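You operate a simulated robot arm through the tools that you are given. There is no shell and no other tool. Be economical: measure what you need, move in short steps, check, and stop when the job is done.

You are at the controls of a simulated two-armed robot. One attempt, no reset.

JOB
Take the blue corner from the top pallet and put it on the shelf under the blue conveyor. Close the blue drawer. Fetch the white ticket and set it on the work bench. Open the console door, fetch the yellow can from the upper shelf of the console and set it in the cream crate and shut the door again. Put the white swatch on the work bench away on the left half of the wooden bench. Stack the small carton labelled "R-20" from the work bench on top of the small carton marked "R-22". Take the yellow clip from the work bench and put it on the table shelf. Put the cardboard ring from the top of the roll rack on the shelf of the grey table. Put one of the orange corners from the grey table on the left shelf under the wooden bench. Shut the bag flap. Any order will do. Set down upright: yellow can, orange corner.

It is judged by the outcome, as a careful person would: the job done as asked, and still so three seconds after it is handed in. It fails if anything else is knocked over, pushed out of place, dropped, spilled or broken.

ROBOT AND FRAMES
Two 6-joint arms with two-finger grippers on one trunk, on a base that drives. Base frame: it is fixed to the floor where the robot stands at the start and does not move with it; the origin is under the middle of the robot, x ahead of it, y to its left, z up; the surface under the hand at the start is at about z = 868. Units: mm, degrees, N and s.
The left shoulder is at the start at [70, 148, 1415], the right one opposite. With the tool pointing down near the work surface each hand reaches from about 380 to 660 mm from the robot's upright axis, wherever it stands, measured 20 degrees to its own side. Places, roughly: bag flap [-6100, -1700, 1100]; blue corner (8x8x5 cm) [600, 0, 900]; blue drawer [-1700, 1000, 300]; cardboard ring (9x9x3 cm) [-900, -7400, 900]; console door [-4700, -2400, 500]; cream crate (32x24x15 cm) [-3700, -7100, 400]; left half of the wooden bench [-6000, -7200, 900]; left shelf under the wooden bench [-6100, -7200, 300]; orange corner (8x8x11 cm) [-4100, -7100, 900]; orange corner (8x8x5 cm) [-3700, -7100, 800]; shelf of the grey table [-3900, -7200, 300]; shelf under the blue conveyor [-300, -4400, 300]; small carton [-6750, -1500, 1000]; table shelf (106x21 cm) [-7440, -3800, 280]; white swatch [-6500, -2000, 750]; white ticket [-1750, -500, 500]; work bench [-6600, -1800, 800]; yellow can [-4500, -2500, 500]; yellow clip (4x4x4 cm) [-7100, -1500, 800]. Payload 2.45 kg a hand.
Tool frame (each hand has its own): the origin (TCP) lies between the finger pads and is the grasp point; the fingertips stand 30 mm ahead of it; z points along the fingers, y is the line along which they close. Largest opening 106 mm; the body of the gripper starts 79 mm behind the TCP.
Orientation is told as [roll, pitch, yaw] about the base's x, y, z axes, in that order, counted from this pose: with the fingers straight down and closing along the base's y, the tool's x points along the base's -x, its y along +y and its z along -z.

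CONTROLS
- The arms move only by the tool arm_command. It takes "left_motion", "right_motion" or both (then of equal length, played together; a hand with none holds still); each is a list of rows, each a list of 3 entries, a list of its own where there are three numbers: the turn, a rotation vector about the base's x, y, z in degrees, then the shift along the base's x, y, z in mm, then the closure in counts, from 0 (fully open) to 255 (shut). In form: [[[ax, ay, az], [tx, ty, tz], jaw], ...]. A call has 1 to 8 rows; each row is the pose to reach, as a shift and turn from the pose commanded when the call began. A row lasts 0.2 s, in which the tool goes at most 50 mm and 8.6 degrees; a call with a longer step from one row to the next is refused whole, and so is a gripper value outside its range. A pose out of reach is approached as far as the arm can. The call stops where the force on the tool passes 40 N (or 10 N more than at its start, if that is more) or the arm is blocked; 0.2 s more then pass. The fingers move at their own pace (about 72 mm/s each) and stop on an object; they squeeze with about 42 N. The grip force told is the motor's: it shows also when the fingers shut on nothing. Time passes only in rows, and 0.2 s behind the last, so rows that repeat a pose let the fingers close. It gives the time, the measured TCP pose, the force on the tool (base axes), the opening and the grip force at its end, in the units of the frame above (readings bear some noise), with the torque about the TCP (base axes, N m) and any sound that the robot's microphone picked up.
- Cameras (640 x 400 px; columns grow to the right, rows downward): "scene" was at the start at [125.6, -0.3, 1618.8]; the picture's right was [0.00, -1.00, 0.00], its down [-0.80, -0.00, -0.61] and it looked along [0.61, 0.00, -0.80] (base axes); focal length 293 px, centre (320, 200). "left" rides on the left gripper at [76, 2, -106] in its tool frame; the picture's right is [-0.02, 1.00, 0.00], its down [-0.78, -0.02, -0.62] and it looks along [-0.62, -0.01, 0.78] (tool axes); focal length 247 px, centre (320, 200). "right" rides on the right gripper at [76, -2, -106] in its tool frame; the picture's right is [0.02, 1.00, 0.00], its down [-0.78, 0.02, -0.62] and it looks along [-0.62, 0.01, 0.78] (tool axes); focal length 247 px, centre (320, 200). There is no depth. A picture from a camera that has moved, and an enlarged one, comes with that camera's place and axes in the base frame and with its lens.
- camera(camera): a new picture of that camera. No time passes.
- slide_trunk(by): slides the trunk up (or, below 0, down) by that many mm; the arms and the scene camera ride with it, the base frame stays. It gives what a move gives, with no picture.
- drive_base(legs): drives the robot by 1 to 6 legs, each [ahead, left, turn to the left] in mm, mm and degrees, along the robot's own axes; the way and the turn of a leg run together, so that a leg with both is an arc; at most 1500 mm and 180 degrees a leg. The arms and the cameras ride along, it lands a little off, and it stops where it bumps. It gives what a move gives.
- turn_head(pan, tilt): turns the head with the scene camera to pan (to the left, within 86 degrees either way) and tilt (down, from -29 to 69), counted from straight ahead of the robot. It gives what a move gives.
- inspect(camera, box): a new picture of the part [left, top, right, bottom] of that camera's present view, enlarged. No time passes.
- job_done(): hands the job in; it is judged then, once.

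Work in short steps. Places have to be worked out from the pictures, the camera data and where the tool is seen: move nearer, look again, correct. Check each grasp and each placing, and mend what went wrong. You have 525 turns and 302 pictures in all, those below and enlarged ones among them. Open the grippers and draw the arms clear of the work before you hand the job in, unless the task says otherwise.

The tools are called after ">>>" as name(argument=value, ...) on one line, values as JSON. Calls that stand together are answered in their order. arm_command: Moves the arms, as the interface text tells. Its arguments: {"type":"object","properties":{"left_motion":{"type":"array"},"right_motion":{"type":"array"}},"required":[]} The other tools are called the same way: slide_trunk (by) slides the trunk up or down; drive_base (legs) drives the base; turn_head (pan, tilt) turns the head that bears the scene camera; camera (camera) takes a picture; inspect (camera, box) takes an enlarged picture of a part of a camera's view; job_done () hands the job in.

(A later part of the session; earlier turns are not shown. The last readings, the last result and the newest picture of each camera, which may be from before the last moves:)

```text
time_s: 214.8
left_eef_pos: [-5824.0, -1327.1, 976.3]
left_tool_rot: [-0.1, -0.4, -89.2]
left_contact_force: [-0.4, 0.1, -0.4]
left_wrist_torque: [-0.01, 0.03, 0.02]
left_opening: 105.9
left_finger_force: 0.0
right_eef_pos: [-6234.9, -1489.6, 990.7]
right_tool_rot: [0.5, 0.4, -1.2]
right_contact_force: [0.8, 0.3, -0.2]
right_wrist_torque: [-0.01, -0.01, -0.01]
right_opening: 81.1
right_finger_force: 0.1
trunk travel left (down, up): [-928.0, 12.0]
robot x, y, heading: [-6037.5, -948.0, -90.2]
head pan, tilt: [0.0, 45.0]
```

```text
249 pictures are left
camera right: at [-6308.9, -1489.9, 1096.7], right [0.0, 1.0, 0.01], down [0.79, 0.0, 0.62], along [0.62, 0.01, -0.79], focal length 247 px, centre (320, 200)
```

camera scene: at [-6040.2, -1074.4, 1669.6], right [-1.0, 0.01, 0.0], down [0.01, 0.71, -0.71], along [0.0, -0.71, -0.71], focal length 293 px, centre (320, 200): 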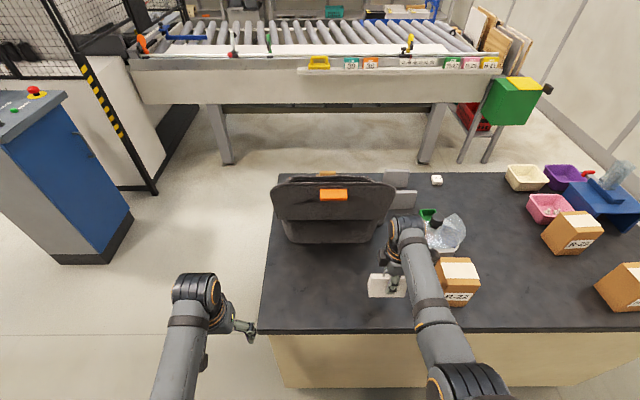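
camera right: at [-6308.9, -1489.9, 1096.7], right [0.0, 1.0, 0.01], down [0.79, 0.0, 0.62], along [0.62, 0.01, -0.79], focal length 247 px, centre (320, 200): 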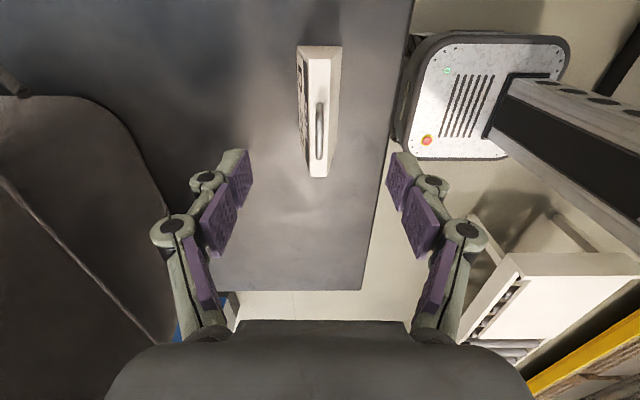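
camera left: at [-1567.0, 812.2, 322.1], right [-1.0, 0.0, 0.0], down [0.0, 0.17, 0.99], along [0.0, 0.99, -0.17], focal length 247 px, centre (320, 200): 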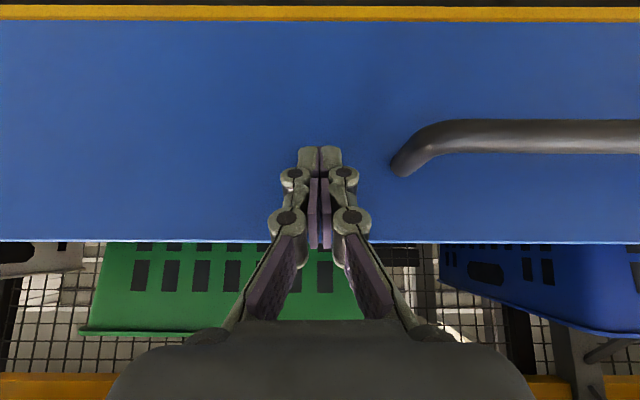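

The ticket stands on the bench. I back off 150 mm, move west to the R-20 carton and look.

>>> drive_base(legs=[[-150, 0, 0], [0, -780, 0]])

>>> camera(camera="right")

>>> camera(camera="scene")

```text
time_s: 220.1
left_eef_pos: [-6624.7, -1169.3, 976.4]
left_tool_rot: [0.1, -0.4, -90.2]
left_contact_force: [0.0, -0.4, 0.0]
left_wrist_torque: [0.01, -0.01, -0.02]
left_opening: 106.1
left_finger_force: 0.0
right_eef_pos: [-7036.5, -1323.8, 990.5]
right_tool_rot: [0.3, 0.5, -2.1]
right_contact_force: [0.1, -0.4, 0.0]
right_wrist_torque: [0.0, 0.01, -0.02]
right_opening: 81.3
right_finger_force: 0.0
trunk travel left (down, up): [-928.0, 12.0]
robot x, y, heading: [-6831.1, -783.7, -91.2]
head pan, tilt: [0.0, 45.0]
```

```text
248 pictures are left
camera right: at [-7111.6, -1323.3, 1096.7], right [0.01, 1.0, 0.01], down [0.79, -0.02, 0.62], along [0.62, 0.0, -0.79], focal length 247 px, centre (320, 200)
```

right: 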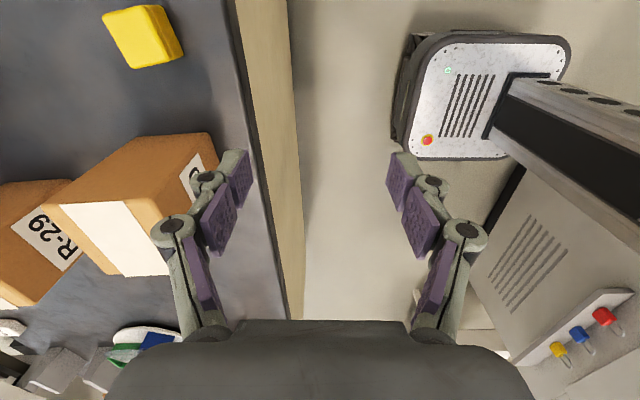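

```text
247 pictures are left
camera scene: at [-6832.9, -914.8, 1669.4], right [-1.0, 0.02, 0.0], down [0.02, 0.71, -0.71], along [-0.02, -0.71, -0.71], focal length 293 px, centre (320, 200)
```

scene: 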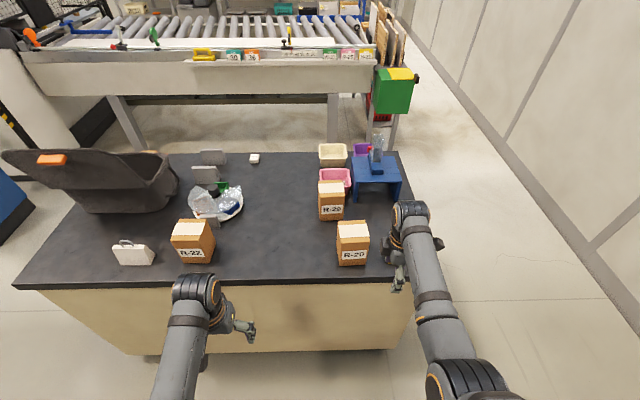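

Zoom on the R-20 and R-22 cartons to measure them.

>>> inspect(camera="scene", box=[300, 200, 412, 270])

>>> inspect(camera="scene", box=[150, 205, 262, 275])

```text
5.71 times, centred on (356, 235) of scene
camera zoom: at [-6832.9, -914.8, 1669.4], right [-1.0, 0.02, 0.0], down [0.02, 0.71, -0.71], along [-0.02, -0.71, -0.71], focal length 1675 px, centre (114, 0)
```

zoom: 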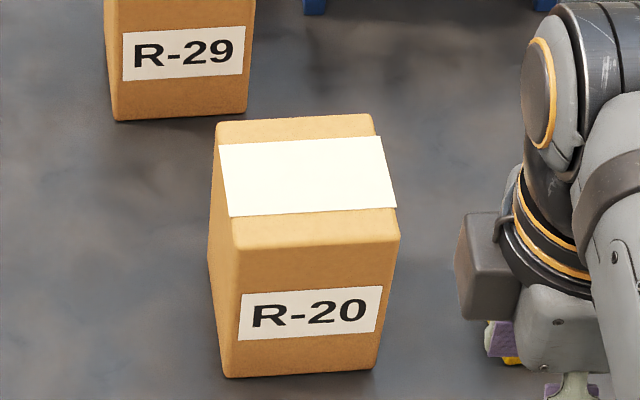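

```text
5.71 times, centred on (206, 240) of scene
camera zoom: at [-6832.9, -914.8, 1669.4], right [-1.0, 0.02, 0.0], down [0.02, 0.71, -0.71], along [-0.02, -0.71, -0.71], focal length 1675 px, centre (971, -29)
```

zoom: 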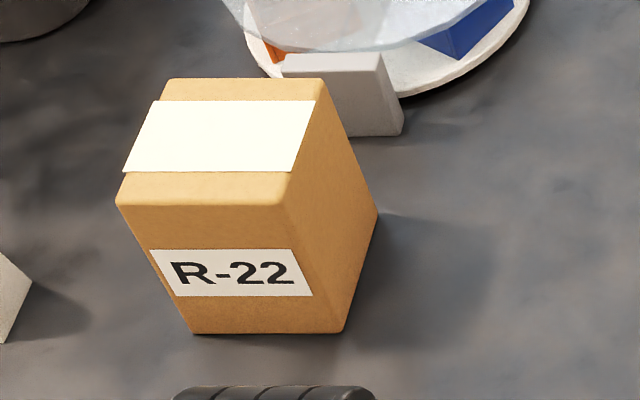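

R-20: centre (−6955,−1497), 88×88×126, top z≈944, yaw ≈+3°. R-22: centre (−6435,−1516), top ≈943, yaw ≈−1°. I raise and fully open the right hand, turn it 5°, and drive over R-20.

>>> arm_command(right_motion=[[[0, 0, 3], [0, 0, 30], 0], [[-0.3, -0.5, 5], [0, 0, 50], 0]])

>>> drive_base(legs=[[160, 82, 0]])

>>> camera(camera="right")

```text
time_s: 220.7
left_eef_pos: [-6624.3, -1169.4, 976.5]
left_tool_rot: [-0.1, -0.4, -90.3]
left_contact_force: [0.0, -0.6, 0.1]
left_wrist_torque: [0.01, 0.01, 0.0]
left_opening: 106.0
left_finger_force: 0.1
right_eef_pos: [-7036.5, -1325.5, 1040.1]
right_tool_rot: [0.0, -0.2, 3.0]
right_contact_force: [-0.3, -0.1, -0.4]
right_wrist_torque: [0.01, 0.01, -0.02]
right_opening: 106.3
right_finger_force: 0.0
trunk travel left (down, up): [-928.0, 12.0]
robot x, y, heading: [-6834.0, -783.5, -91.4]
head pan, tilt: [0.0, 45.0]
```

```text
time_s: 222.2
left_eef_pos: [-6542.7, -1325.7, 975.9]
left_tool_rot: [0.1, -0.4, -89.9]
left_contact_force: [0.7, 0.4, 0.1]
left_wrist_torque: [-0.03, -0.02, -0.02]
left_opening: 106.4
left_finger_force: 0.1
right_eef_pos: [-6955.3, -1483.3, 1042.1]
right_tool_rot: [-0.1, -0.1, 3.1]
right_contact_force: [-0.5, -0.1, 0.1]
right_wrist_torque: [-0.03, 0.01, 0.0]
right_opening: 106.1
right_finger_force: 0.0
trunk travel left (down, up): [-928.0, 12.0]
robot x, y, heading: [-6752.6, -945.0, -91.2]
head pan, tilt: [0.0, 45.0]
```

```text
244 pictures are left
camera right: at [-7032.0, -1487.4, 1147.3], right [-0.08, 1.0, 0.0], down [0.78, 0.06, 0.62], along [0.62, 0.05, -0.78], focal length 247 px, centre (320, 200)
```

right: 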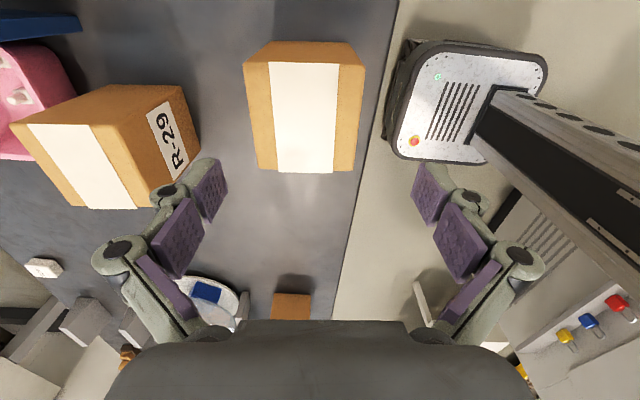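

Carton centred at (−6958,−1495) per this view. I shift −12 in y and descend to z≈900.

>>> arm_command(right_motion=[[[0, 0, 0], [-2, -12, -30], 0], [[0, 0, 0], [-2, -12, -65], 0], [[0, 0, 0], [-2, -12, -100], 0], [[0, 0, 0], [-2, -12, -125], 0], [[0, 0, 0], [-2, -12, -145], 0]])

>>> camera(camera="right")

```text
time_s: 223.4
left_eef_pos: [-6542.1, -1327.2, 976.2]
left_tool_rot: [0.1, -0.4, -89.9]
left_contact_force: [-0.1, 0.9, -0.2]
left_wrist_torque: [-0.03, 0.0, 0.02]
left_opening: 105.9
left_finger_force: 0.1
right_eef_pos: [-6955.8, -1495.8, 893.1]
right_tool_rot: [0.0, -0.3, 3.1]
right_contact_force: [-0.1, 0.0, -0.5]
right_wrist_torque: [0.0, -0.02, -0.02]
right_opening: 105.9
right_finger_force: 0.1
trunk travel left (down, up): [-928.0, 12.0]
robot x, y, heading: [-6755.9, -941.1, -91.0]
head pan, tilt: [0.0, 45.0]
```

```text
243 pictures are left
camera right: at [-7032.6, -1502.9, 1000.2], right [-0.08, 1.0, 0.0], down [0.78, 0.06, 0.62], along [0.62, 0.05, -0.78], focal length 247 px, centre (320, 200)
```

right: 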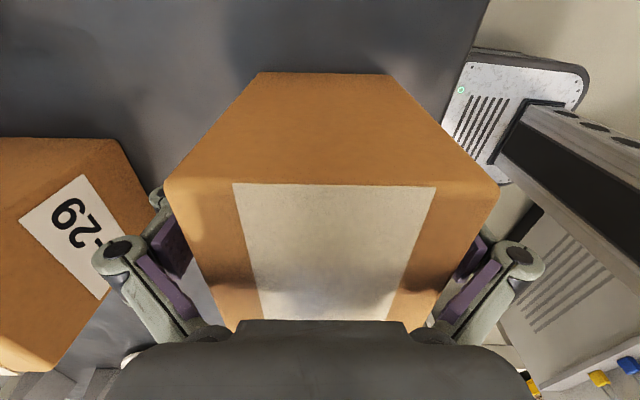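

Fingers straddle the carton. Close and lift.

>>> arm_command(right_motion=[[[0, 0, 0], [0, 0, 0], 255], [[0, 0, 0], [0, 0, 0], 255], [[0, 0, 0], [0, 0, 0], 255], [[0, 0, 0], [0, 0, 40], 255], [[0, 0, 0], [0, 0, 80], 255], [[0, 0, 0], [0, 0, 120], 255], [[0, 0, 0], [0, 0, 160], 255], [[0, 0, 0], [0, 0, 175], 255]])

>>> camera(camera="scene")

```text
time_s: 225.2
left_eef_pos: [-6542.2, -1327.0, 976.0]
left_tool_rot: [0.0, -0.4, -89.9]
left_contact_force: [-0.9, 0.5, 0.5]
left_wrist_torque: [0.02, -0.01, -0.02]
left_opening: 106.1
left_finger_force: 0.0
right_eef_pos: [-6955.5, -1495.4, 1069.9]
right_tool_rot: [0.2, -0.2, 3.2]
right_contact_force: [-0.2, -0.2, -3.1]
right_wrist_torque: [-0.02, 0.0, 0.01]
right_opening: 89.3
right_finger_force: 41.6
trunk travel left (down, up): [-928.0, 12.0]
robot x, y, heading: [-6749.4, -940.1, -91.0]
head pan, tilt: [0.0, 45.0]
```

```text
242 pictures are left
camera scene: at [-6752.7, -1074.0, 1669.3], right [-1.0, 0.02, 0.0], down [0.01, 0.71, -0.71], along [-0.01, -0.71, -0.71], focal length 293 px, centre (320, 200)
```

scene: 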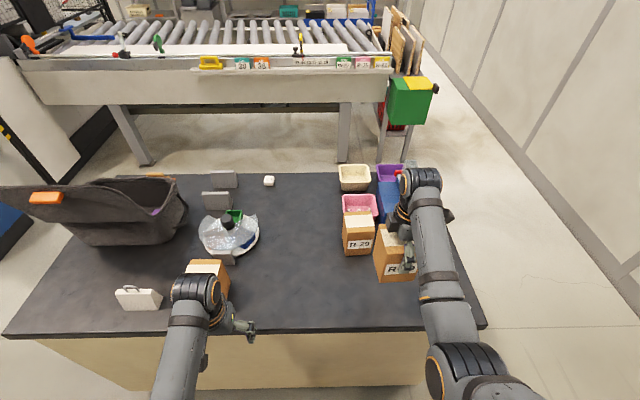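

Lifted. I strafe east 520 mm to bring it over R-22.

>>> drive_base(legs=[[0, 520, 0]])

>>> camera(camera="scene")

>>> camera(camera="right")

```text
time_s: 228.2
left_eef_pos: [-6024.5, -1340.1, 975.5]
left_tool_rot: [0.1, -0.5, -90.4]
left_contact_force: [-0.5, -0.3, -0.5]
left_wrist_torque: [0.01, 0.0, -0.01]
left_opening: 105.9
left_finger_force: 0.1
right_eef_pos: [-6438.4, -1505.6, 1069.3]
right_tool_rot: [0.0, -0.2, 2.9]
right_contact_force: [0.7, 0.6, -2.8]
right_wrist_torque: [0.02, 0.0, 0.02]
right_opening: 89.4
right_finger_force: 41.7
trunk travel left (down, up): [-928.0, 12.0]
robot x, y, heading: [-6226.9, -953.7, -91.4]
head pan, tilt: [0.0, 45.0]
```

```text
241 pictures are left
camera scene: at [-6233.2, -1085.7, 1669.3], right [-1.0, 0.02, 0.0], down [0.02, 0.71, -0.71], along [-0.02, -0.71, -0.71], focal length 293 px, centre (320, 200)
```

scene: 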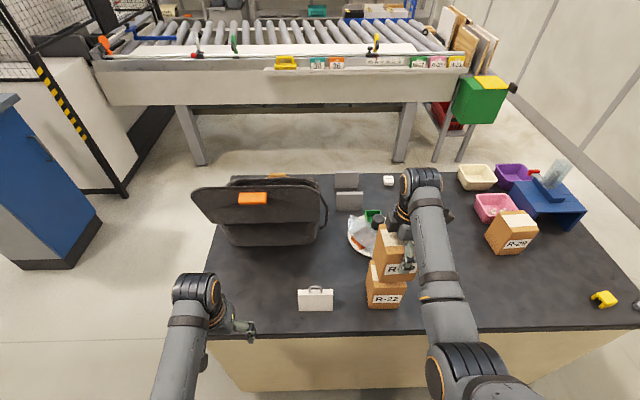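

```text
240 pictures are left
camera right: at [-6514.8, -1510.8, 1175.6], right [-0.07, 1.0, 0.0], down [0.78, 0.06, 0.62], along [0.62, 0.05, -0.78], focal length 247 px, centre (320, 200)
```

right: 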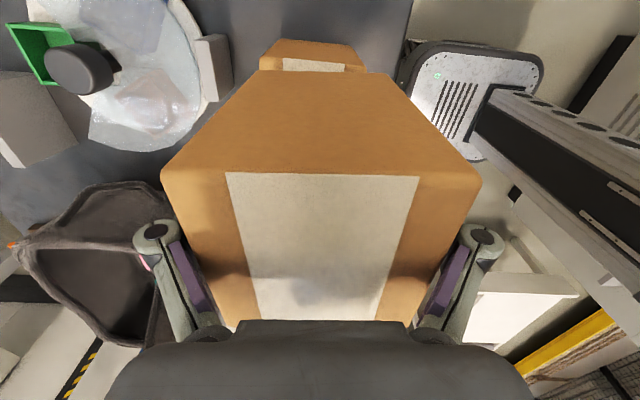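

I zoom in to compare the two cartons.

>>> inspect(camera="scene", box=[330, 220, 442, 320])

```text
4.00 times, centred on (386, 270) of scene
camera zoom: at [-6233.2, -1085.7, 1669.3], right [-1.0, 0.02, 0.0], down [0.02, 0.71, -0.71], along [-0.02, -0.71, -0.71], focal length 1172 px, centre (56, -80)
```

zoom: 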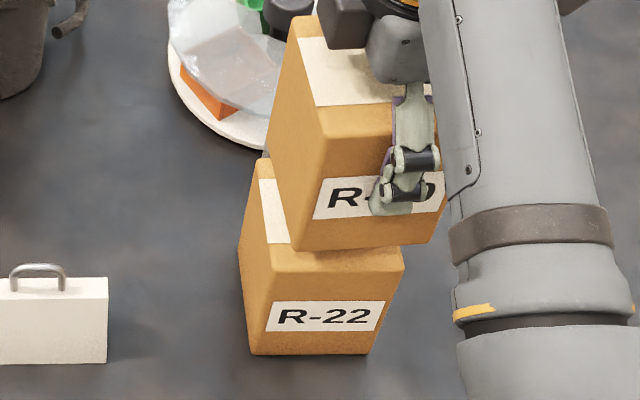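

R-20 must move about +5 in x, −10 in y. I align, lower and feel for contact.

>>> arm_command(right_motion=[[[0, 0, -3], [5, -10, -15], 255], [[0, 0, -3], [5, -10, -30], 255], [[0, 0, -3], [5, -10, -38], 255], [[0, 0, -3], [5, -10, -43], 255], [[0, 0, -3], [5, -10, -48], 255], [[0, 0, -3], [5, -10, -52], 255]])

>>> inspect(camera="scene", box=[330, 220, 442, 320])

```text
time_s: 229.6
left_eef_pos: [-6021.8, -1337.6, 976.2]
left_tool_rot: [0.0, -0.6, -90.3]
left_contact_force: [0.0, -0.3, -0.1]
left_wrist_torque: [0.05, -0.01, 0.0]
left_opening: 106.1
left_finger_force: 0.0
right_eef_pos: [-6431.6, -1515.8, 1027.0]
right_tool_rot: [-0.9, -0.2, -0.2]
right_contact_force: [-1.1, 6.8, 23.6]
right_wrist_torque: [1.66, -0.08, 0.02]
right_opening: 90.0
right_finger_force: 42.1
trunk travel left (down, up): [-928.0, 12.0]
robot x, y, heading: [-6228.1, -953.5, -91.4]
head pan, tilt: [0.0, 45.0]
stopped in row 6 (right hand): the force on the tool passed its limit at 46 N (the readings are from after the stop); the commanded pose is now the measured one
```

```text
4.00 times, centred on (386, 270) of scene
camera zoom: at [-6230.0, -1079.7, 1669.9], right [-1.0, 0.02, 0.0], down [0.02, 0.7, -0.71], along [-0.02, -0.71, -0.7], focal length 1172 px, centre (56, -80)
```

zoom: 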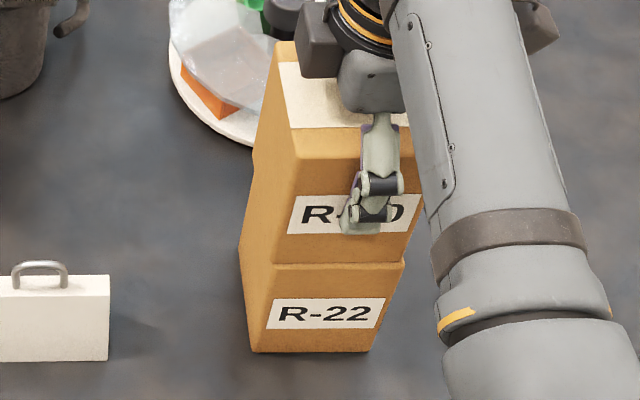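

Neatly aligned. Ease off, open and rise straight up.

>>> arm_command(right_motion=[[[0.8, 0, 0], [0, 0, 3], 255], [[0.8, 0, 0], [0, 0, 3], 60], [[0.8, 0, 0], [0, 0, 3], 0], [[0.8, 0, 0], [0, 0, 3], 0], [[0.8, 0, 0], [0, 0, 35], 0], [[0.8, 0, 0], [0, 0, 70], 0], [[0.8, 0, 0], [0, 0, 105], 0], [[0.8, 0, 0], [0, 0, 120], 0]])

>>> camera(camera="scene")

```text
time_s: 231.4
left_eef_pos: [-6022.0, -1338.8, 974.5]
left_tool_rot: [0.0, -0.4, -90.4]
left_contact_force: [0.0, 0.9, 0.4]
left_wrist_torque: [0.01, -0.01, 0.01]
left_opening: 106.1
left_finger_force: 0.1
right_eef_pos: [-6431.4, -1527.9, 1132.5]
right_tool_rot: [0.3, -0.1, -0.2]
right_contact_force: [-0.4, -0.8, -0.3]
right_wrist_torque: [0.05, 0.03, -0.03]
right_opening: 105.9
right_finger_force: 0.1
right hand out of reach, approached as far as the arm can: row 7, 8
trunk travel left (down, up): [-928.0, 12.0]
robot x, y, heading: [-6229.3, -949.7, -90.9]
head pan, tilt: [0.0, 45.0]
```

```text
237 pictures are left
camera scene: at [-6231.2, -1085.6, 1669.3], right [-1.0, 0.02, 0.0], down [0.02, 0.71, -0.71], along [-0.02, -0.71, -0.71], focal length 293 px, centre (320, 200)
```

scene: 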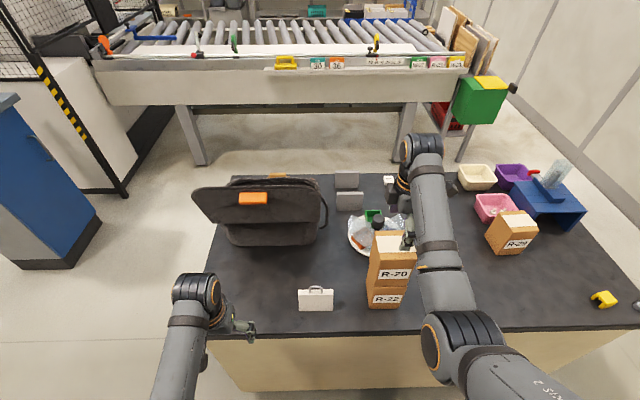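

Stack is good. Now the flap; I back off a little and zoom on the bag.

>>> drive_base(legs=[[-190, 0, 0]])

>>> inspect(camera="scene", box=[170, 120, 370, 245])

>>> camera(camera="left")

```text
time_s: 233.0
left_eef_pos: [-6019.4, -1154.3, 975.9]
left_tool_rot: [0.0, -0.1, -90.4]
left_contact_force: [-0.4, -1.1, -0.2]
left_wrist_torque: [0.03, 0.02, 0.03]
left_opening: 106.2
left_finger_force: 0.0
right_eef_pos: [-6428.2, -1344.1, 1129.2]
right_tool_rot: [0.3, -0.2, -0.3]
right_contact_force: [0.1, -0.9, 0.5]
right_wrist_torque: [0.03, 0.0, -0.04]
right_opening: 106.2
right_finger_force: 0.1
trunk travel left (down, up): [-928.0, 12.0]
robot x, y, heading: [-6220.9, -764.3, -91.3]
head pan, tilt: [0.0, 45.0]
```

```text
3.20 times, centred on (270, 182) of scene
camera zoom: at [-6227.2, -902.6, 1668.9], right [-1.0, 0.03, 0.0], down [0.02, 0.71, -0.7], along [-0.02, -0.7, -0.71], focal length 938 px, centre (480, 256)
```

zoom: 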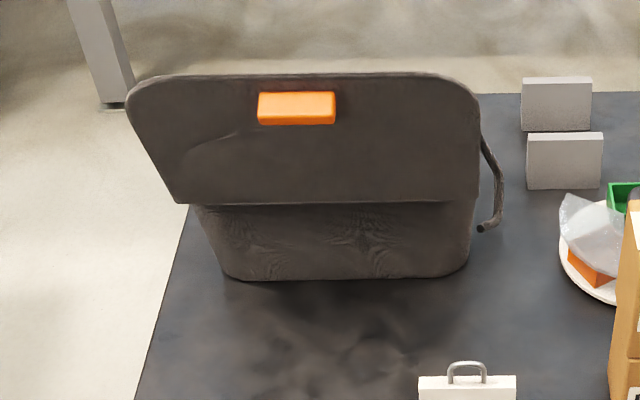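

```text
235 pictures are left
camera left: at [-6016.0, -1078.9, 1081.0], right [1.0, -0.03, 0.0], down [-0.02, -0.78, 0.62], along [-0.02, -0.62, -0.78], focal length 247 px, centre (320, 200)
```

left: 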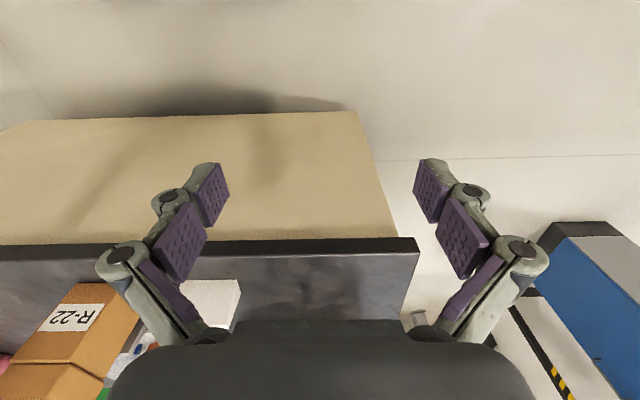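

Bag: x −5931..−6232, hinge on its north rim (y≈−1690, z≈960); the flap leans open to the north, top at y≈−1628, z≈1160. I'll push it over with the right hand: strafe east and tilt the closed fingers forward.

>>> drive_base(legs=[[0, 345, 1]])

>>> arm_command(right_motion=[[[-8, 0, 0], [0, 10, 0], 255], [[-16, 0, 0], [0, 20, 0], 255], [[-24, 0, 0], [0, 30, 0], 255], [[-32, 0, 0], [0, 40, 0], 255], [[-40, 0, 0], [0, 40, 0], 255]])

>>> camera(camera="scene")

>>> camera(camera="right")

```text
time_s: 235.2
left_eef_pos: [-5663.7, -1152.6, 977.0]
left_tool_rot: [0.2, -0.3, -89.1]
left_contact_force: [0.1, -0.3, 0.9]
left_wrist_torque: [-0.02, -0.01, -0.03]
left_opening: 105.8
left_finger_force: 0.1
right_eef_pos: [-6069.8, -1350.5, 1131.9]
right_tool_rot: [0.1, -0.2, 1.0]
right_contact_force: [-0.2, 0.2, -0.9]
right_wrist_torque: [-0.01, -0.03, 0.0]
right_opening: 106.0
right_finger_force: 0.0
trunk travel left (down, up): [-928.0, 12.0]
robot x, y, heading: [-5876.3, -773.4, -89.8]
head pan, tilt: [0.0, 45.0]
```

```text
time_s: 236.4
left_eef_pos: [-5662.2, -1152.8, 976.6]
left_tool_rot: [-0.1, -0.5, -89.1]
left_contact_force: [0.0, -0.4, 0.2]
left_wrist_torque: [0.01, -0.01, 0.03]
left_opening: 106.0
left_finger_force: 0.0
right_eef_pos: [-6068.8, -1309.0, 1132.0]
right_tool_rot: [-40.1, 0.6, 0.8]
right_contact_force: [0.0, -1.2, 0.3]
right_wrist_torque: [0.01, -0.01, 0.01]
right_opening: 0.0
right_finger_force: 28.7
trunk travel left (down, up): [-928.0, 12.0]
robot x, y, heading: [-5878.6, -767.3, -90.3]
head pan, tilt: [0.0, 45.0]
```

```text
234 pictures are left
camera scene: at [-5877.4, -900.9, 1669.6], right [-1.0, 0.0, 0.0], down [0.0, 0.71, -0.71], along [0.0, -0.71, -0.71], focal length 293 px, centre (320, 200)
```

scene: 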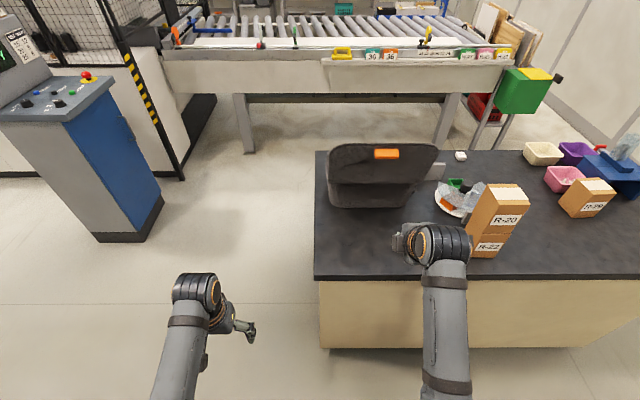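

```text
233 pictures are left
camera right: at [-6144.0, -1242.1, 1215.9], right [-0.04, 0.76, -0.64], down [0.78, 0.42, 0.46], along [0.62, -0.49, -0.61], focal length 247 px, centre (320, 200)
```

right: 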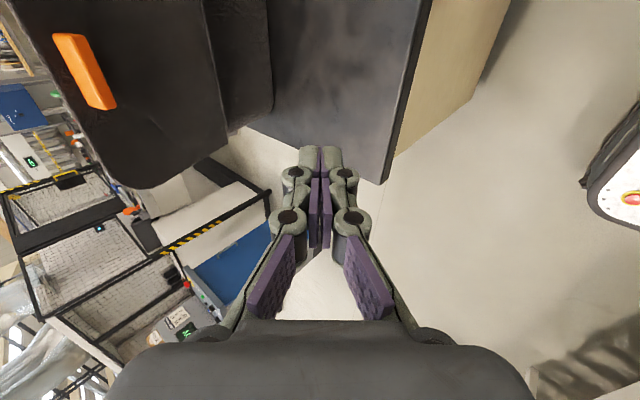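

I drive 280 mm closer so that the fingertips are just north of the flap, at z≈1110.

>>> drive_base(legs=[[280, 0, 0]])

>>> camera(camera="scene")

```text
time_s: 238.4
left_eef_pos: [-5664.3, -1430.5, 976.3]
left_tool_rot: [0.0, -0.4, -89.0]
left_contact_force: [-0.4, 0.2, 0.8]
left_wrist_torque: [0.03, -0.02, -0.02]
left_opening: 106.0
left_finger_force: 0.1
right_eef_pos: [-6066.9, -1587.7, 1133.1]
right_tool_rot: [-40.0, 0.6, 0.9]
right_contact_force: [-0.4, 0.3, -0.6]
right_wrist_torque: [0.01, 0.0, 0.0]
right_opening: 0.0
right_finger_force: 28.6
trunk travel left (down, up): [-928.0, 12.0]
robot x, y, heading: [-5877.4, -1050.3, -90.2]
head pan, tilt: [0.0, 45.0]
```

```text
232 pictures are left
camera scene: at [-5877.4, -1179.3, 1669.6], right [-1.0, 0.0, 0.0], down [0.0, 0.71, -0.71], along [0.0, -0.71, -0.71], focal length 293 px, centre (320, 200)
```

scene: 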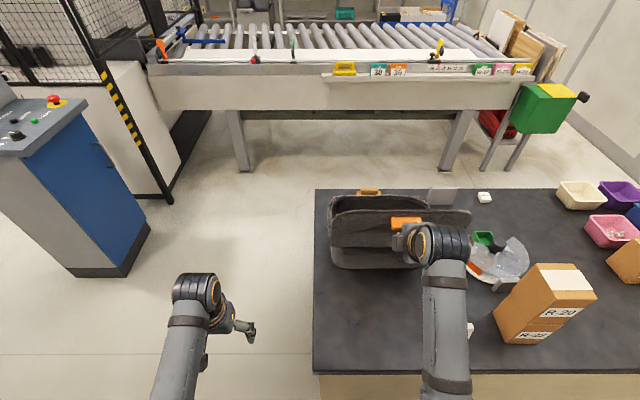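

Tips are right by the flap's outer face. Push −y at this height in small steps.

>>> arm_command(right_motion=[[[0, 0, 0], [0, -25, 0], 255], [[0, 0, 0], [0, -50, 0], 255], [[0, 0, 0], [0, -75, 0], 255], [[0, 0, 0], [0, -100, 0], 255], [[0, 0, 0], [0, -120, 0], 255]])

>>> camera(camera="scene")

```text
time_s: 239.6
left_eef_pos: [-5663.7, -1432.8, 975.7]
left_tool_rot: [0.0, -0.4, -89.0]
left_contact_force: [-0.7, 0.5, 0.0]
left_wrist_torque: [-0.01, -0.01, 0.0]
left_opening: 106.0
left_finger_force: 0.1
right_eef_pos: [-6067.2, -1710.5, 1130.2]
right_tool_rot: [-39.8, 0.5, 0.7]
right_contact_force: [0.5, -1.1, -1.1]
right_wrist_torque: [0.02, -0.02, -0.02]
right_opening: 0.0
right_finger_force: 28.8
trunk travel left (down, up): [-928.0, 12.0]
robot x, y, heading: [-5876.4, -1046.0, -90.1]
head pan, tilt: [0.0, 45.0]
```

```text
231 pictures are left
camera scene: at [-5877.5, -1182.8, 1669.3], right [-1.0, 0.0, 0.0], down [0.0, 0.71, -0.71], along [0.0, -0.71, -0.71], focal length 293 px, centre (320, 200)
```

scene: 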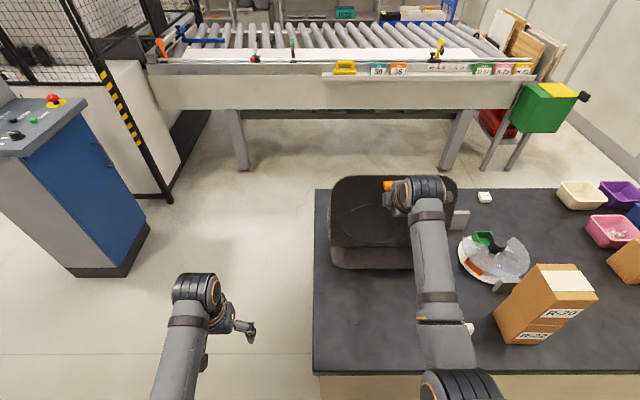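

The flap has gone over. I press it down gently from above.

>>> arm_command(right_motion=[[[0, 0, 0], [0, -20, -20], 255], [[0, 0, 0], [0, -35, -45], 255], [[0, 0, 0], [0, -45, -70], 255], [[0, 0, 0], [0, -45, -90], 255], [[0, 0, 0], [0, -45, -105], 255], [[0, 0, 0], [0, -45, -120], 255], [[0, 0, 0], [0, -45, -135], 255]])

>>> camera(camera="scene")

```text
time_s: 241.2
left_eef_pos: [-5662.5, -1430.5, 976.4]
left_tool_rot: [0.0, -0.5, -89.0]
left_contact_force: [-0.7, -0.2, -0.6]
left_wrist_torque: [-0.01, 0.01, -0.02]
left_opening: 106.2
left_finger_force: 0.0
right_eef_pos: [-6066.0, -1755.3, 999.5]
right_tool_rot: [-40.2, 0.6, 0.8]
right_contact_force: [0.2, 1.1, 5.8]
right_wrist_torque: [-0.07, -0.04, -0.04]
right_opening: 0.0
right_finger_force: 28.9
trunk travel left (down, up): [-928.0, 12.0]
robot x, y, heading: [-5876.9, -1051.7, -90.1]
head pan, tilt: [0.0, 45.0]
```

```text
230 pictures are left
camera scene: at [-5877.1, -1179.6, 1669.7], right [-1.0, 0.0, 0.0], down [0.0, 0.71, -0.71], along [0.0, -0.71, -0.71], focal length 293 px, centre (320, 200)
```

scene: 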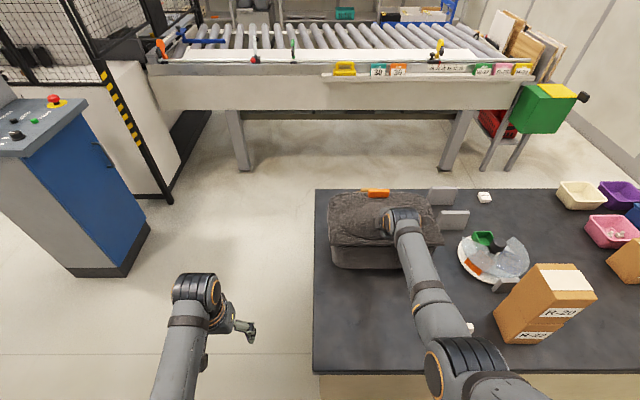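

It looks shut (6 N press). I rise and check.

>>> arm_command(right_motion=[[[0, 0, 0], [0, 0, 40], 255], [[0, 0, 0], [0, 20, 80], 255], [[0, 0, 0], [0, 60, 110], 255], [[0, 0, 0], [0, 100, 120], 255], [[0, 0, 0], [0, 145, 130], 255]])

>>> inspect(camera="scene", box=[300, 150, 460, 290])

```text
time_s: 242.4
left_eef_pos: [-5662.7, -1429.4, 977.2]
left_tool_rot: [0.1, -0.5, -89.0]
left_contact_force: [0.6, 0.0, 0.8]
left_wrist_torque: [0.01, 0.0, 0.01]
left_opening: 105.9
left_finger_force: 0.1
right_eef_pos: [-6067.9, -1606.9, 1124.2]
right_tool_rot: [-40.0, 0.6, 0.9]
right_contact_force: [-0.5, 1.1, -0.2]
right_wrist_torque: [-0.02, -0.01, 0.0]
right_opening: 0.1
right_finger_force: 28.9
trunk travel left (down, up): [-928.0, 12.0]
robot x, y, heading: [-5876.7, -1051.4, -89.8]
head pan, tilt: [0.0, 45.0]
```

```text
2.86 times, centred on (380, 220) of scene
camera zoom: at [-5877.0, -1178.5, 1669.7], right [-1.0, 0.0, 0.0], down [0.0, 0.71, -0.71], along [0.0, -0.71, -0.71], focal length 837 px, centre (149, 143)
```

zoom: 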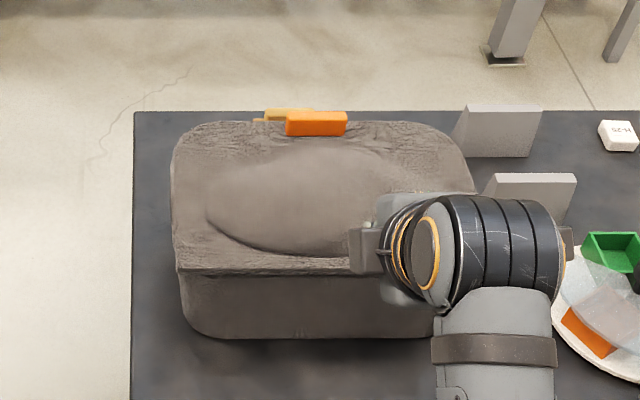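

The flap is shut. Next the yellow clip near (−7088, −1488): back off, untilt the right hand, and strafe west.

>>> drive_base(legs=[[-280, 0, 0]])

>>> arm_command(right_motion=[[[8, 0, 0], [0, -5, 0], 200], [[16, 0, 0], [0, -10, 0], 100], [[24, 0, 0], [0, -15, 0], 0], [[32, 0, 0], [0, -20, 0], 0], [[40, 0, 0], [0, -20, 0], 0]])

>>> drive_base(legs=[[0, -1010, 0]])

>>> camera(camera="right")

>>> camera(camera="scene")

```text
time_s: 244.4
left_eef_pos: [-5661.9, -1152.1, 975.8]
left_tool_rot: [0.0, -0.3, -89.2]
left_contact_force: [-0.3, -0.2, -0.5]
left_wrist_torque: [0.04, -0.02, -0.01]
left_opening: 106.1
left_finger_force: 0.1
right_eef_pos: [-6068.3, -1328.8, 1122.5]
right_tool_rot: [-39.8, 0.6, 0.8]
right_contact_force: [-0.8, -0.7, -0.7]
right_wrist_torque: [0.0, 0.01, -0.04]
right_opening: 0.0
right_finger_force: 28.6
trunk travel left (down, up): [-928.0, 12.0]
robot x, y, heading: [-5873.5, -765.9, -90.1]
head pan, tilt: [0.0, 45.0]
```

```text
time_s: 245.6
left_eef_pos: [-5663.9, -1151.3, 976.2]
left_tool_rot: [0.0, -0.3, -89.1]
left_contact_force: [0.1, -0.2, -0.3]
left_wrist_torque: [0.02, 0.01, 0.01]
left_opening: 106.1
left_finger_force: 0.0
right_eef_pos: [-6069.3, -1348.9, 1123.2]
right_tool_rot: [0.3, -0.1, 1.1]
right_contact_force: [0.7, -0.2, -0.1]
right_wrist_torque: [0.05, 0.03, -0.01]
right_opening: 105.9
right_finger_force: 0.0
trunk travel left (down, up): [-928.0, 12.0]
robot x, y, heading: [-5876.5, -770.7, -90.3]
head pan, tilt: [0.0, 45.0]
```

```text
time_s: 250.7
left_eef_pos: [-6655.2, -1148.7, 976.4]
left_tool_rot: [0.0, -0.4, -88.9]
left_contact_force: [0.4, 0.0, -1.2]
left_wrist_torque: [-0.02, 0.03, 0.02]
left_opening: 106.0
left_finger_force: 0.0
right_eef_pos: [-7061.1, -1346.7, 1123.8]
right_tool_rot: [0.2, -0.1, 1.1]
right_contact_force: [0.5, 0.2, -0.3]
right_wrist_torque: [0.0, 0.01, -0.02]
right_opening: 106.2
right_finger_force: 0.1
trunk travel left (down, up): [-928.0, 12.0]
robot x, y, heading: [-6870.6, -766.6, -90.0]
head pan, tilt: [0.0, 45.0]
```

```text
228 pictures are left
camera right: at [-7137.4, -1350.6, 1230.7], right [-0.04, 1.0, 0.0], down [0.78, 0.03, 0.62], along [0.62, 0.03, -0.78], focal length 247 px, centre (320, 200)
```

right: 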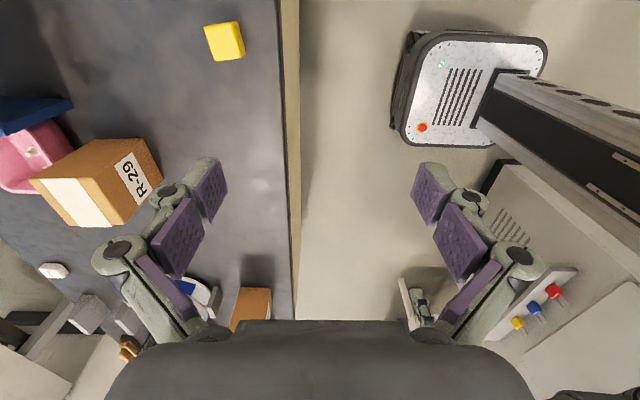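

```text
227 pictures are left
camera scene: at [-6870.8, -899.0, 1669.4], right [-1.0, 0.0, 0.0], down [0.0, 0.71, -0.71], along [0.0, -0.71, -0.71], focal length 293 px, centre (320, 200)
```

scene: 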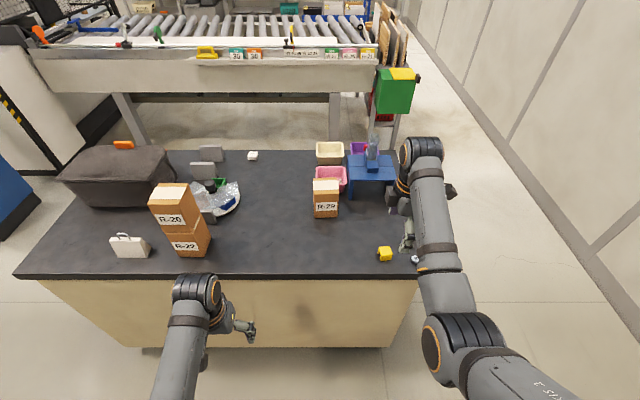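

Clip at ≈(−7090,−1475). Zoom to see its shape and turn.

>>> inspect(camera="scene", box=[352, 234, 432, 284])

>>> inspect(camera="right", box=[180, 0, 276, 60])

```text
8.00 times, centred on (392, 259) of scene
camera zoom: at [-6870.8, -899.0, 1669.4], right [-1.0, 0.0, 0.0], down [0.0, 0.71, -0.71], along [0.0, -0.71, -0.71], focal length 2345 px, centre (-256, -272)
```

zoom: 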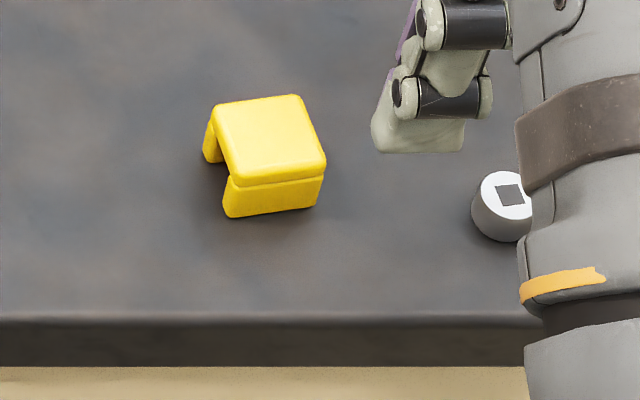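

```text
6.67 times, centred on (228, 30) of right
camera zoom: at [-7137.4, -1350.6, 1230.7], right [-0.04, 1.0, 0.0], down [0.78, 0.03, 0.62], along [0.62, 0.03, -0.78], focal length 1646 px, centre (933, 1333)
```

zoom: 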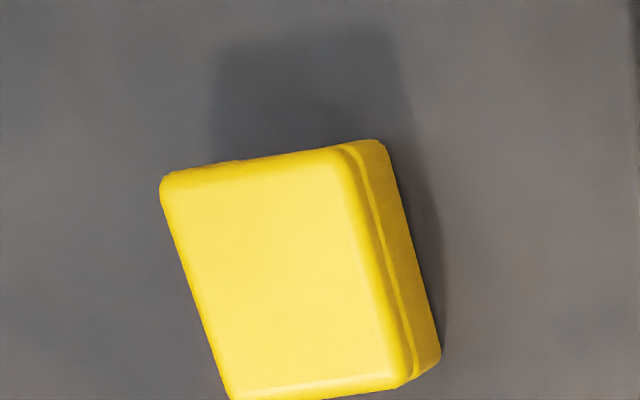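

The clip is a little U-bridge with legs on its north and south sides, turned ≈11°. I drive over it and turn the hand to match.

>>> drive_base(legs=[[130, -29, 0]])

>>> arm_command(right_motion=[[[0, 0, 5], [0, 0, -45], 60], [[0, 0, 10], [0, 0, -90], 80], [[0, 0, 10], [0, 0, -135], 80], [[0, 0, 10], [0, 0, -170], 80]])

>>> camera(camera="right")

```text
time_s: 252.0
left_eef_pos: [-6685.2, -1276.6, 976.5]
left_tool_rot: [-0.1, -0.5, -88.8]
left_contact_force: [1.0, 0.2, -0.5]
left_wrist_torque: [0.01, -0.01, 0.01]
left_opening: 105.8
left_finger_force: 0.1
right_eef_pos: [-7088.7, -1475.4, 1125.2]
right_tool_rot: [0.1, -0.1, 1.3]
right_contact_force: [0.2, 0.6, -0.7]
right_wrist_torque: [-0.01, 0.02, -0.04]
right_opening: 105.9
right_finger_force: 0.1
trunk travel left (down, up): [-928.0, 12.0]
robot x, y, heading: [-6904.0, -898.4, -89.9]
head pan, tilt: [0.0, 45.0]
```

```text
time_s: 253.0
left_eef_pos: [-6686.3, -1277.7, 977.6]
left_tool_rot: [0.0, -0.4, -88.8]
left_contact_force: [-0.3, 1.6, -0.3]
left_wrist_torque: [0.03, -0.01, 0.04]
left_opening: 106.1
left_finger_force: 0.1
right_eef_pos: [-7089.5, -1479.1, 955.2]
right_tool_rot: [0.1, -0.1, 11.2]
right_contact_force: [0.6, 0.2, -0.5]
right_wrist_torque: [-0.04, -0.01, 0.03]
right_opening: 72.9
right_finger_force: 0.0
trunk travel left (down, up): [-928.0, 12.0]
robot x, y, heading: [-6904.4, -898.6, -89.9]
head pan, tilt: [0.0, 45.0]
```

```text
224 pictures are left
camera right: at [-7163.9, -1494.7, 1060.8], right [-0.22, 0.98, 0.0], down [0.76, 0.17, 0.62], along [0.61, 0.14, -0.78], focal length 247 px, centre (320, 200)
```

right: 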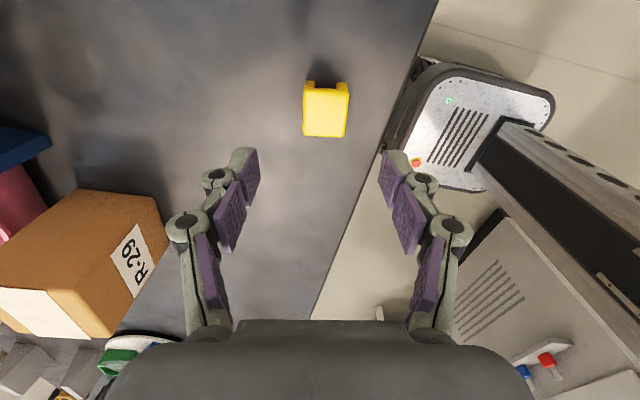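

Aligned; the clip is ≈(−7095,−1474). Correct slightly and descend until touch.

>>> arm_command(right_motion=[[[0, 0, 0], [-4, 4, -45], 80], [[0, 0, 0], [-4, 4, -85], 80], [[0, 0, 0], [-4, 4, -97], 80], [[0, 0, 0], [-4, 4, -103], 80], [[0, 0, 0], [-4, 4, -108], 80]])

>>> camera(camera="right")

```text
time_s: 254.2
left_eef_pos: [-6685.0, -1278.7, 975.4]
left_tool_rot: [0.0, -0.3, -88.8]
left_contact_force: [0.3, 0.3, 0.5]
left_wrist_torque: [0.0, 0.01, 0.04]
left_opening: 106.2
left_finger_force: 0.2
right_eef_pos: [-7095.1, -1458.4, 858.2]
right_tool_rot: [0.2, -0.1, 11.3]
right_contact_force: [-0.2, 0.5, 0.5]
right_wrist_torque: [0.02, 0.02, -0.01]
right_opening: 73.1
right_finger_force: 0.1
right hand out of reach, approached as far as the arm can: row 2, 3, 4, 5
trunk travel left (down, up): [-928.0, 12.0]
robot x, y, heading: [-6902.5, -898.6, -90.0]
head pan, tilt: [0.0, 45.0]
```

```text
223 pictures are left
camera right: at [-7168.8, -1475.2, 964.5], right [-0.22, 0.98, 0.0], down [0.76, 0.17, 0.62], along [0.61, 0.14, -0.78], focal length 247 px, centre (320, 200)
```

right: 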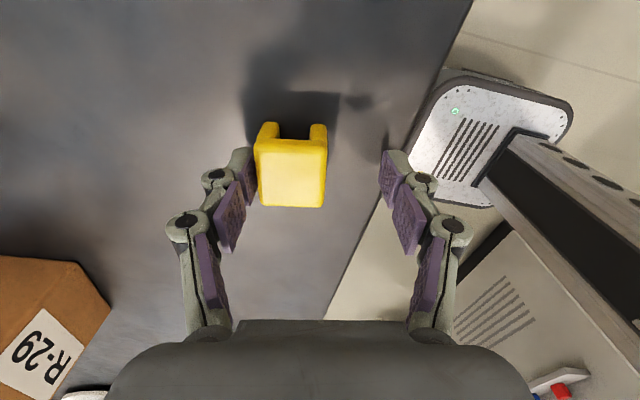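

The arm stops short by 14 mm in y; I drive that much ahead and close at this height (tips ~10 mm above the bench).

>>> drive_base(legs=[[14, 0, 0]])

>>> arm_command(right_motion=[[[0, 0, 0], [0, 0, 0], 200], [[0, 0, 0], [0, 0, 0], 255], [[0, 0, 0], [0, 0, 0], 255], [[0, 0, 0], [0, 0, 0], 255]])

>>> camera(camera="right")

```text
time_s: 255.0
left_eef_pos: [-6684.8, -1287.9, 977.6]
left_tool_rot: [0.0, -0.5, -88.8]
left_contact_force: [0.7, -0.3, 1.0]
left_wrist_torque: [-0.04, 0.03, -0.02]
left_opening: 106.3
left_finger_force: 0.0
right_eef_pos: [-7093.6, -1469.0, 860.1]
right_tool_rot: [0.0, 0.1, 11.1]
right_contact_force: [0.3, 0.7, -0.7]
right_wrist_torque: [-0.09, -0.01, -0.01]
right_opening: 72.8
right_finger_force: 0.1
trunk travel left (down, up): [-928.0, 12.0]
robot x, y, heading: [-6900.7, -909.0, -89.9]
head pan, tilt: [0.0, 45.0]
```

```text
time_s: 256.0
left_eef_pos: [-6685.1, -1291.8, 975.5]
left_tool_rot: [0.0, -0.4, -88.9]
left_contact_force: [-0.3, -0.8, -0.9]
left_wrist_torque: [0.03, -0.01, 0.01]
left_opening: 106.0
left_finger_force: 0.0
right_eef_pos: [-7094.0, -1471.4, 857.5]
right_tool_rot: [0.2, -0.1, 11.1]
right_contact_force: [0.6, 0.9, 0.3]
right_wrist_torque: [0.0, 0.0, 0.0]
right_opening: 36.5
right_finger_force: 41.7
trunk travel left (down, up): [-928.0, 12.0]
robot x, y, heading: [-6900.3, -914.7, -89.9]
head pan, tilt: [0.0, 45.0]
```

```text
222 pictures are left
camera right: at [-7168.8, -1489.0, 964.0], right [-0.22, 0.98, 0.0], down [0.76, 0.17, 0.62], along [0.61, 0.14, -0.78], focal length 247 px, centre (320, 200)
```

right: 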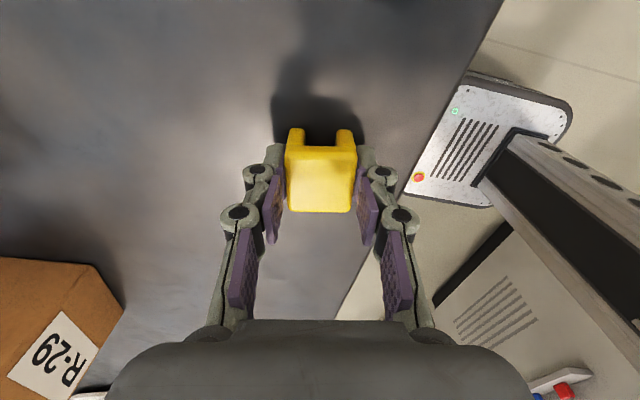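

Clip gripped (36 mm). Lift, back off and go round the bench's west end.

>>> arm_command(right_motion=[[[0, 0, 0], [0, 0, 40], 255], [[0, 0, 0], [0, 0, 80], 255], [[0, 0, 0], [0, 0, 120], 255], [[0, 0, 0], [0, 0, 160], 255], [[0, 0, 0], [0, 0, 200], 255]])

>>> drive_base(legs=[[-150, 0, 0], [0, -1150, 0], [1200, 0, 0]])

>>> turn_head(pan=10, tilt=25)

>>> camera(camera="scene")

>>> turn_head(pan=75, tilt=30)

>>> camera(camera="scene")

```text
time_s: 257.2
left_eef_pos: [-6684.5, -1291.2, 976.5]
left_tool_rot: [-0.1, -0.4, -88.8]
left_contact_force: [-0.4, -0.1, 0.0]
left_wrist_torque: [0.01, 0.01, 0.0]
left_opening: 105.9
left_finger_force: 0.1
right_eef_pos: [-7094.9, -1470.7, 1059.5]
right_tool_rot: [0.2, -0.1, 11.2]
right_contact_force: [0.1, 0.5, 0.3]
right_wrist_torque: [0.01, -0.01, 0.01]
right_opening: 36.3
right_finger_force: 41.7
trunk travel left (down, up): [-928.0, 12.0]
robot x, y, heading: [-6899.6, -907.8, -89.9]
head pan, tilt: [0.0, 45.0]
```

```text
time_s: 269.8
left_eef_pos: [-7846.6, -2362.4, 975.7]
left_tool_rot: [0.1, -0.3, -89.7]
left_contact_force: [0.3, 0.3, -0.6]
left_wrist_torque: [0.04, 0.02, 0.0]
left_opening: 106.0
left_finger_force: 0.1
right_eef_pos: [-8260.0, -2535.7, 1058.8]
right_tool_rot: [0.1, -0.1, 10.3]
right_contact_force: [-0.4, -0.5, 0.2]
right_wrist_torque: [0.0, -0.01, -0.01]
right_opening: 36.3
right_finger_force: 42.3
trunk travel left (down, up): [-928.0, 12.0]
robot x, y, heading: [-8059.4, -1977.5, -90.6]
head pan, tilt: [0.0, 45.0]
```

```text
time_s: 270.6
left_eef_pos: [-7846.7, -2362.7, 975.9]
left_tool_rot: [0.0, -0.4, -89.8]
left_contact_force: [-0.4, -0.8, 0.1]
left_wrist_torque: [-0.02, 0.02, -0.01]
left_opening: 106.0
left_finger_force: 0.1
right_eef_pos: [-8259.6, -2536.7, 1058.1]
right_tool_rot: [0.2, -0.1, 10.5]
right_contact_force: [0.1, 0.2, 0.1]
right_wrist_torque: [0.01, 0.05, 0.01]
right_opening: 36.4
right_finger_force: 42.0
trunk travel left (down, up): [-928.0, 12.0]
robot x, y, heading: [-8055.3, -1976.2, -90.7]
head pan, tilt: [10.0, 25.0]
```

```text
221 pictures are left
camera scene: at [-8042.8, -2119.9, 1699.8], right [-0.99, -0.16, 0.0], down [-0.07, 0.42, -0.91], along [0.15, -0.89, -0.42], focal length 293 px, centre (320, 200)
```

scene: 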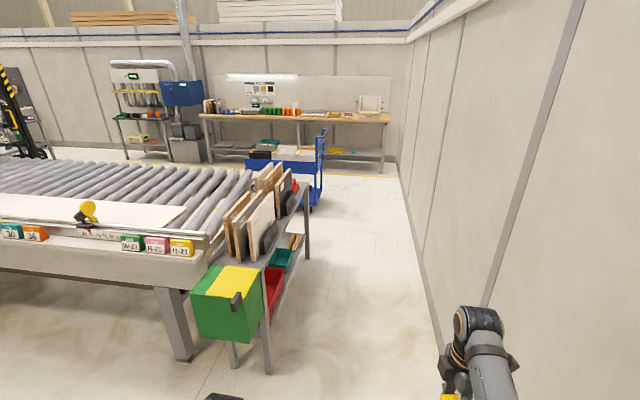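

```text
time_s: 272.0
left_eef_pos: [-7847.2, -2362.0, 976.0]
left_tool_rot: [0.0, -0.5, -89.7]
left_contact_force: [-0.2, 0.6, 0.5]
left_wrist_torque: [0.0, 0.0, 0.02]
left_opening: 106.1
left_finger_force: 0.0
right_eef_pos: [-8260.3, -2535.4, 1058.9]
right_tool_rot: [0.1, -0.1, 10.4]
right_contact_force: [-0.5, 0.8, 0.0]
right_wrist_torque: [-0.02, 0.02, -0.01]
right_opening: 36.3
right_finger_force: 42.2
trunk travel left (down, up): [-928.0, 12.0]
robot x, y, heading: [-8057.4, -1976.7, -90.6]
head pan, tilt: [75.0, 30.0]
```

```text
220 pictures are left
camera scene: at [-7970.6, -2053.2, 1692.0], right [-0.27, -0.96, 0.0], down [-0.48, 0.14, -0.87], along [0.83, -0.24, -0.5], focal length 293 px, centre (320, 200)
```

scene: 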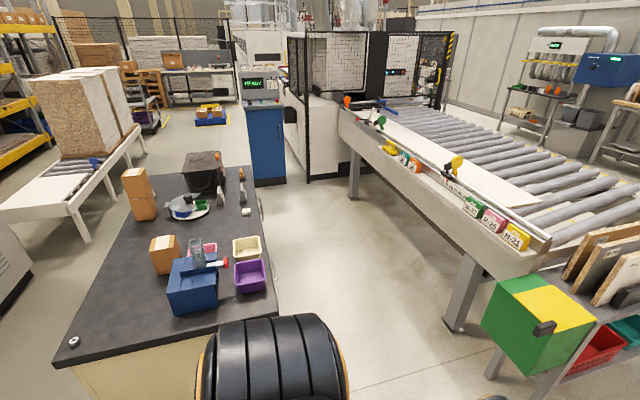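

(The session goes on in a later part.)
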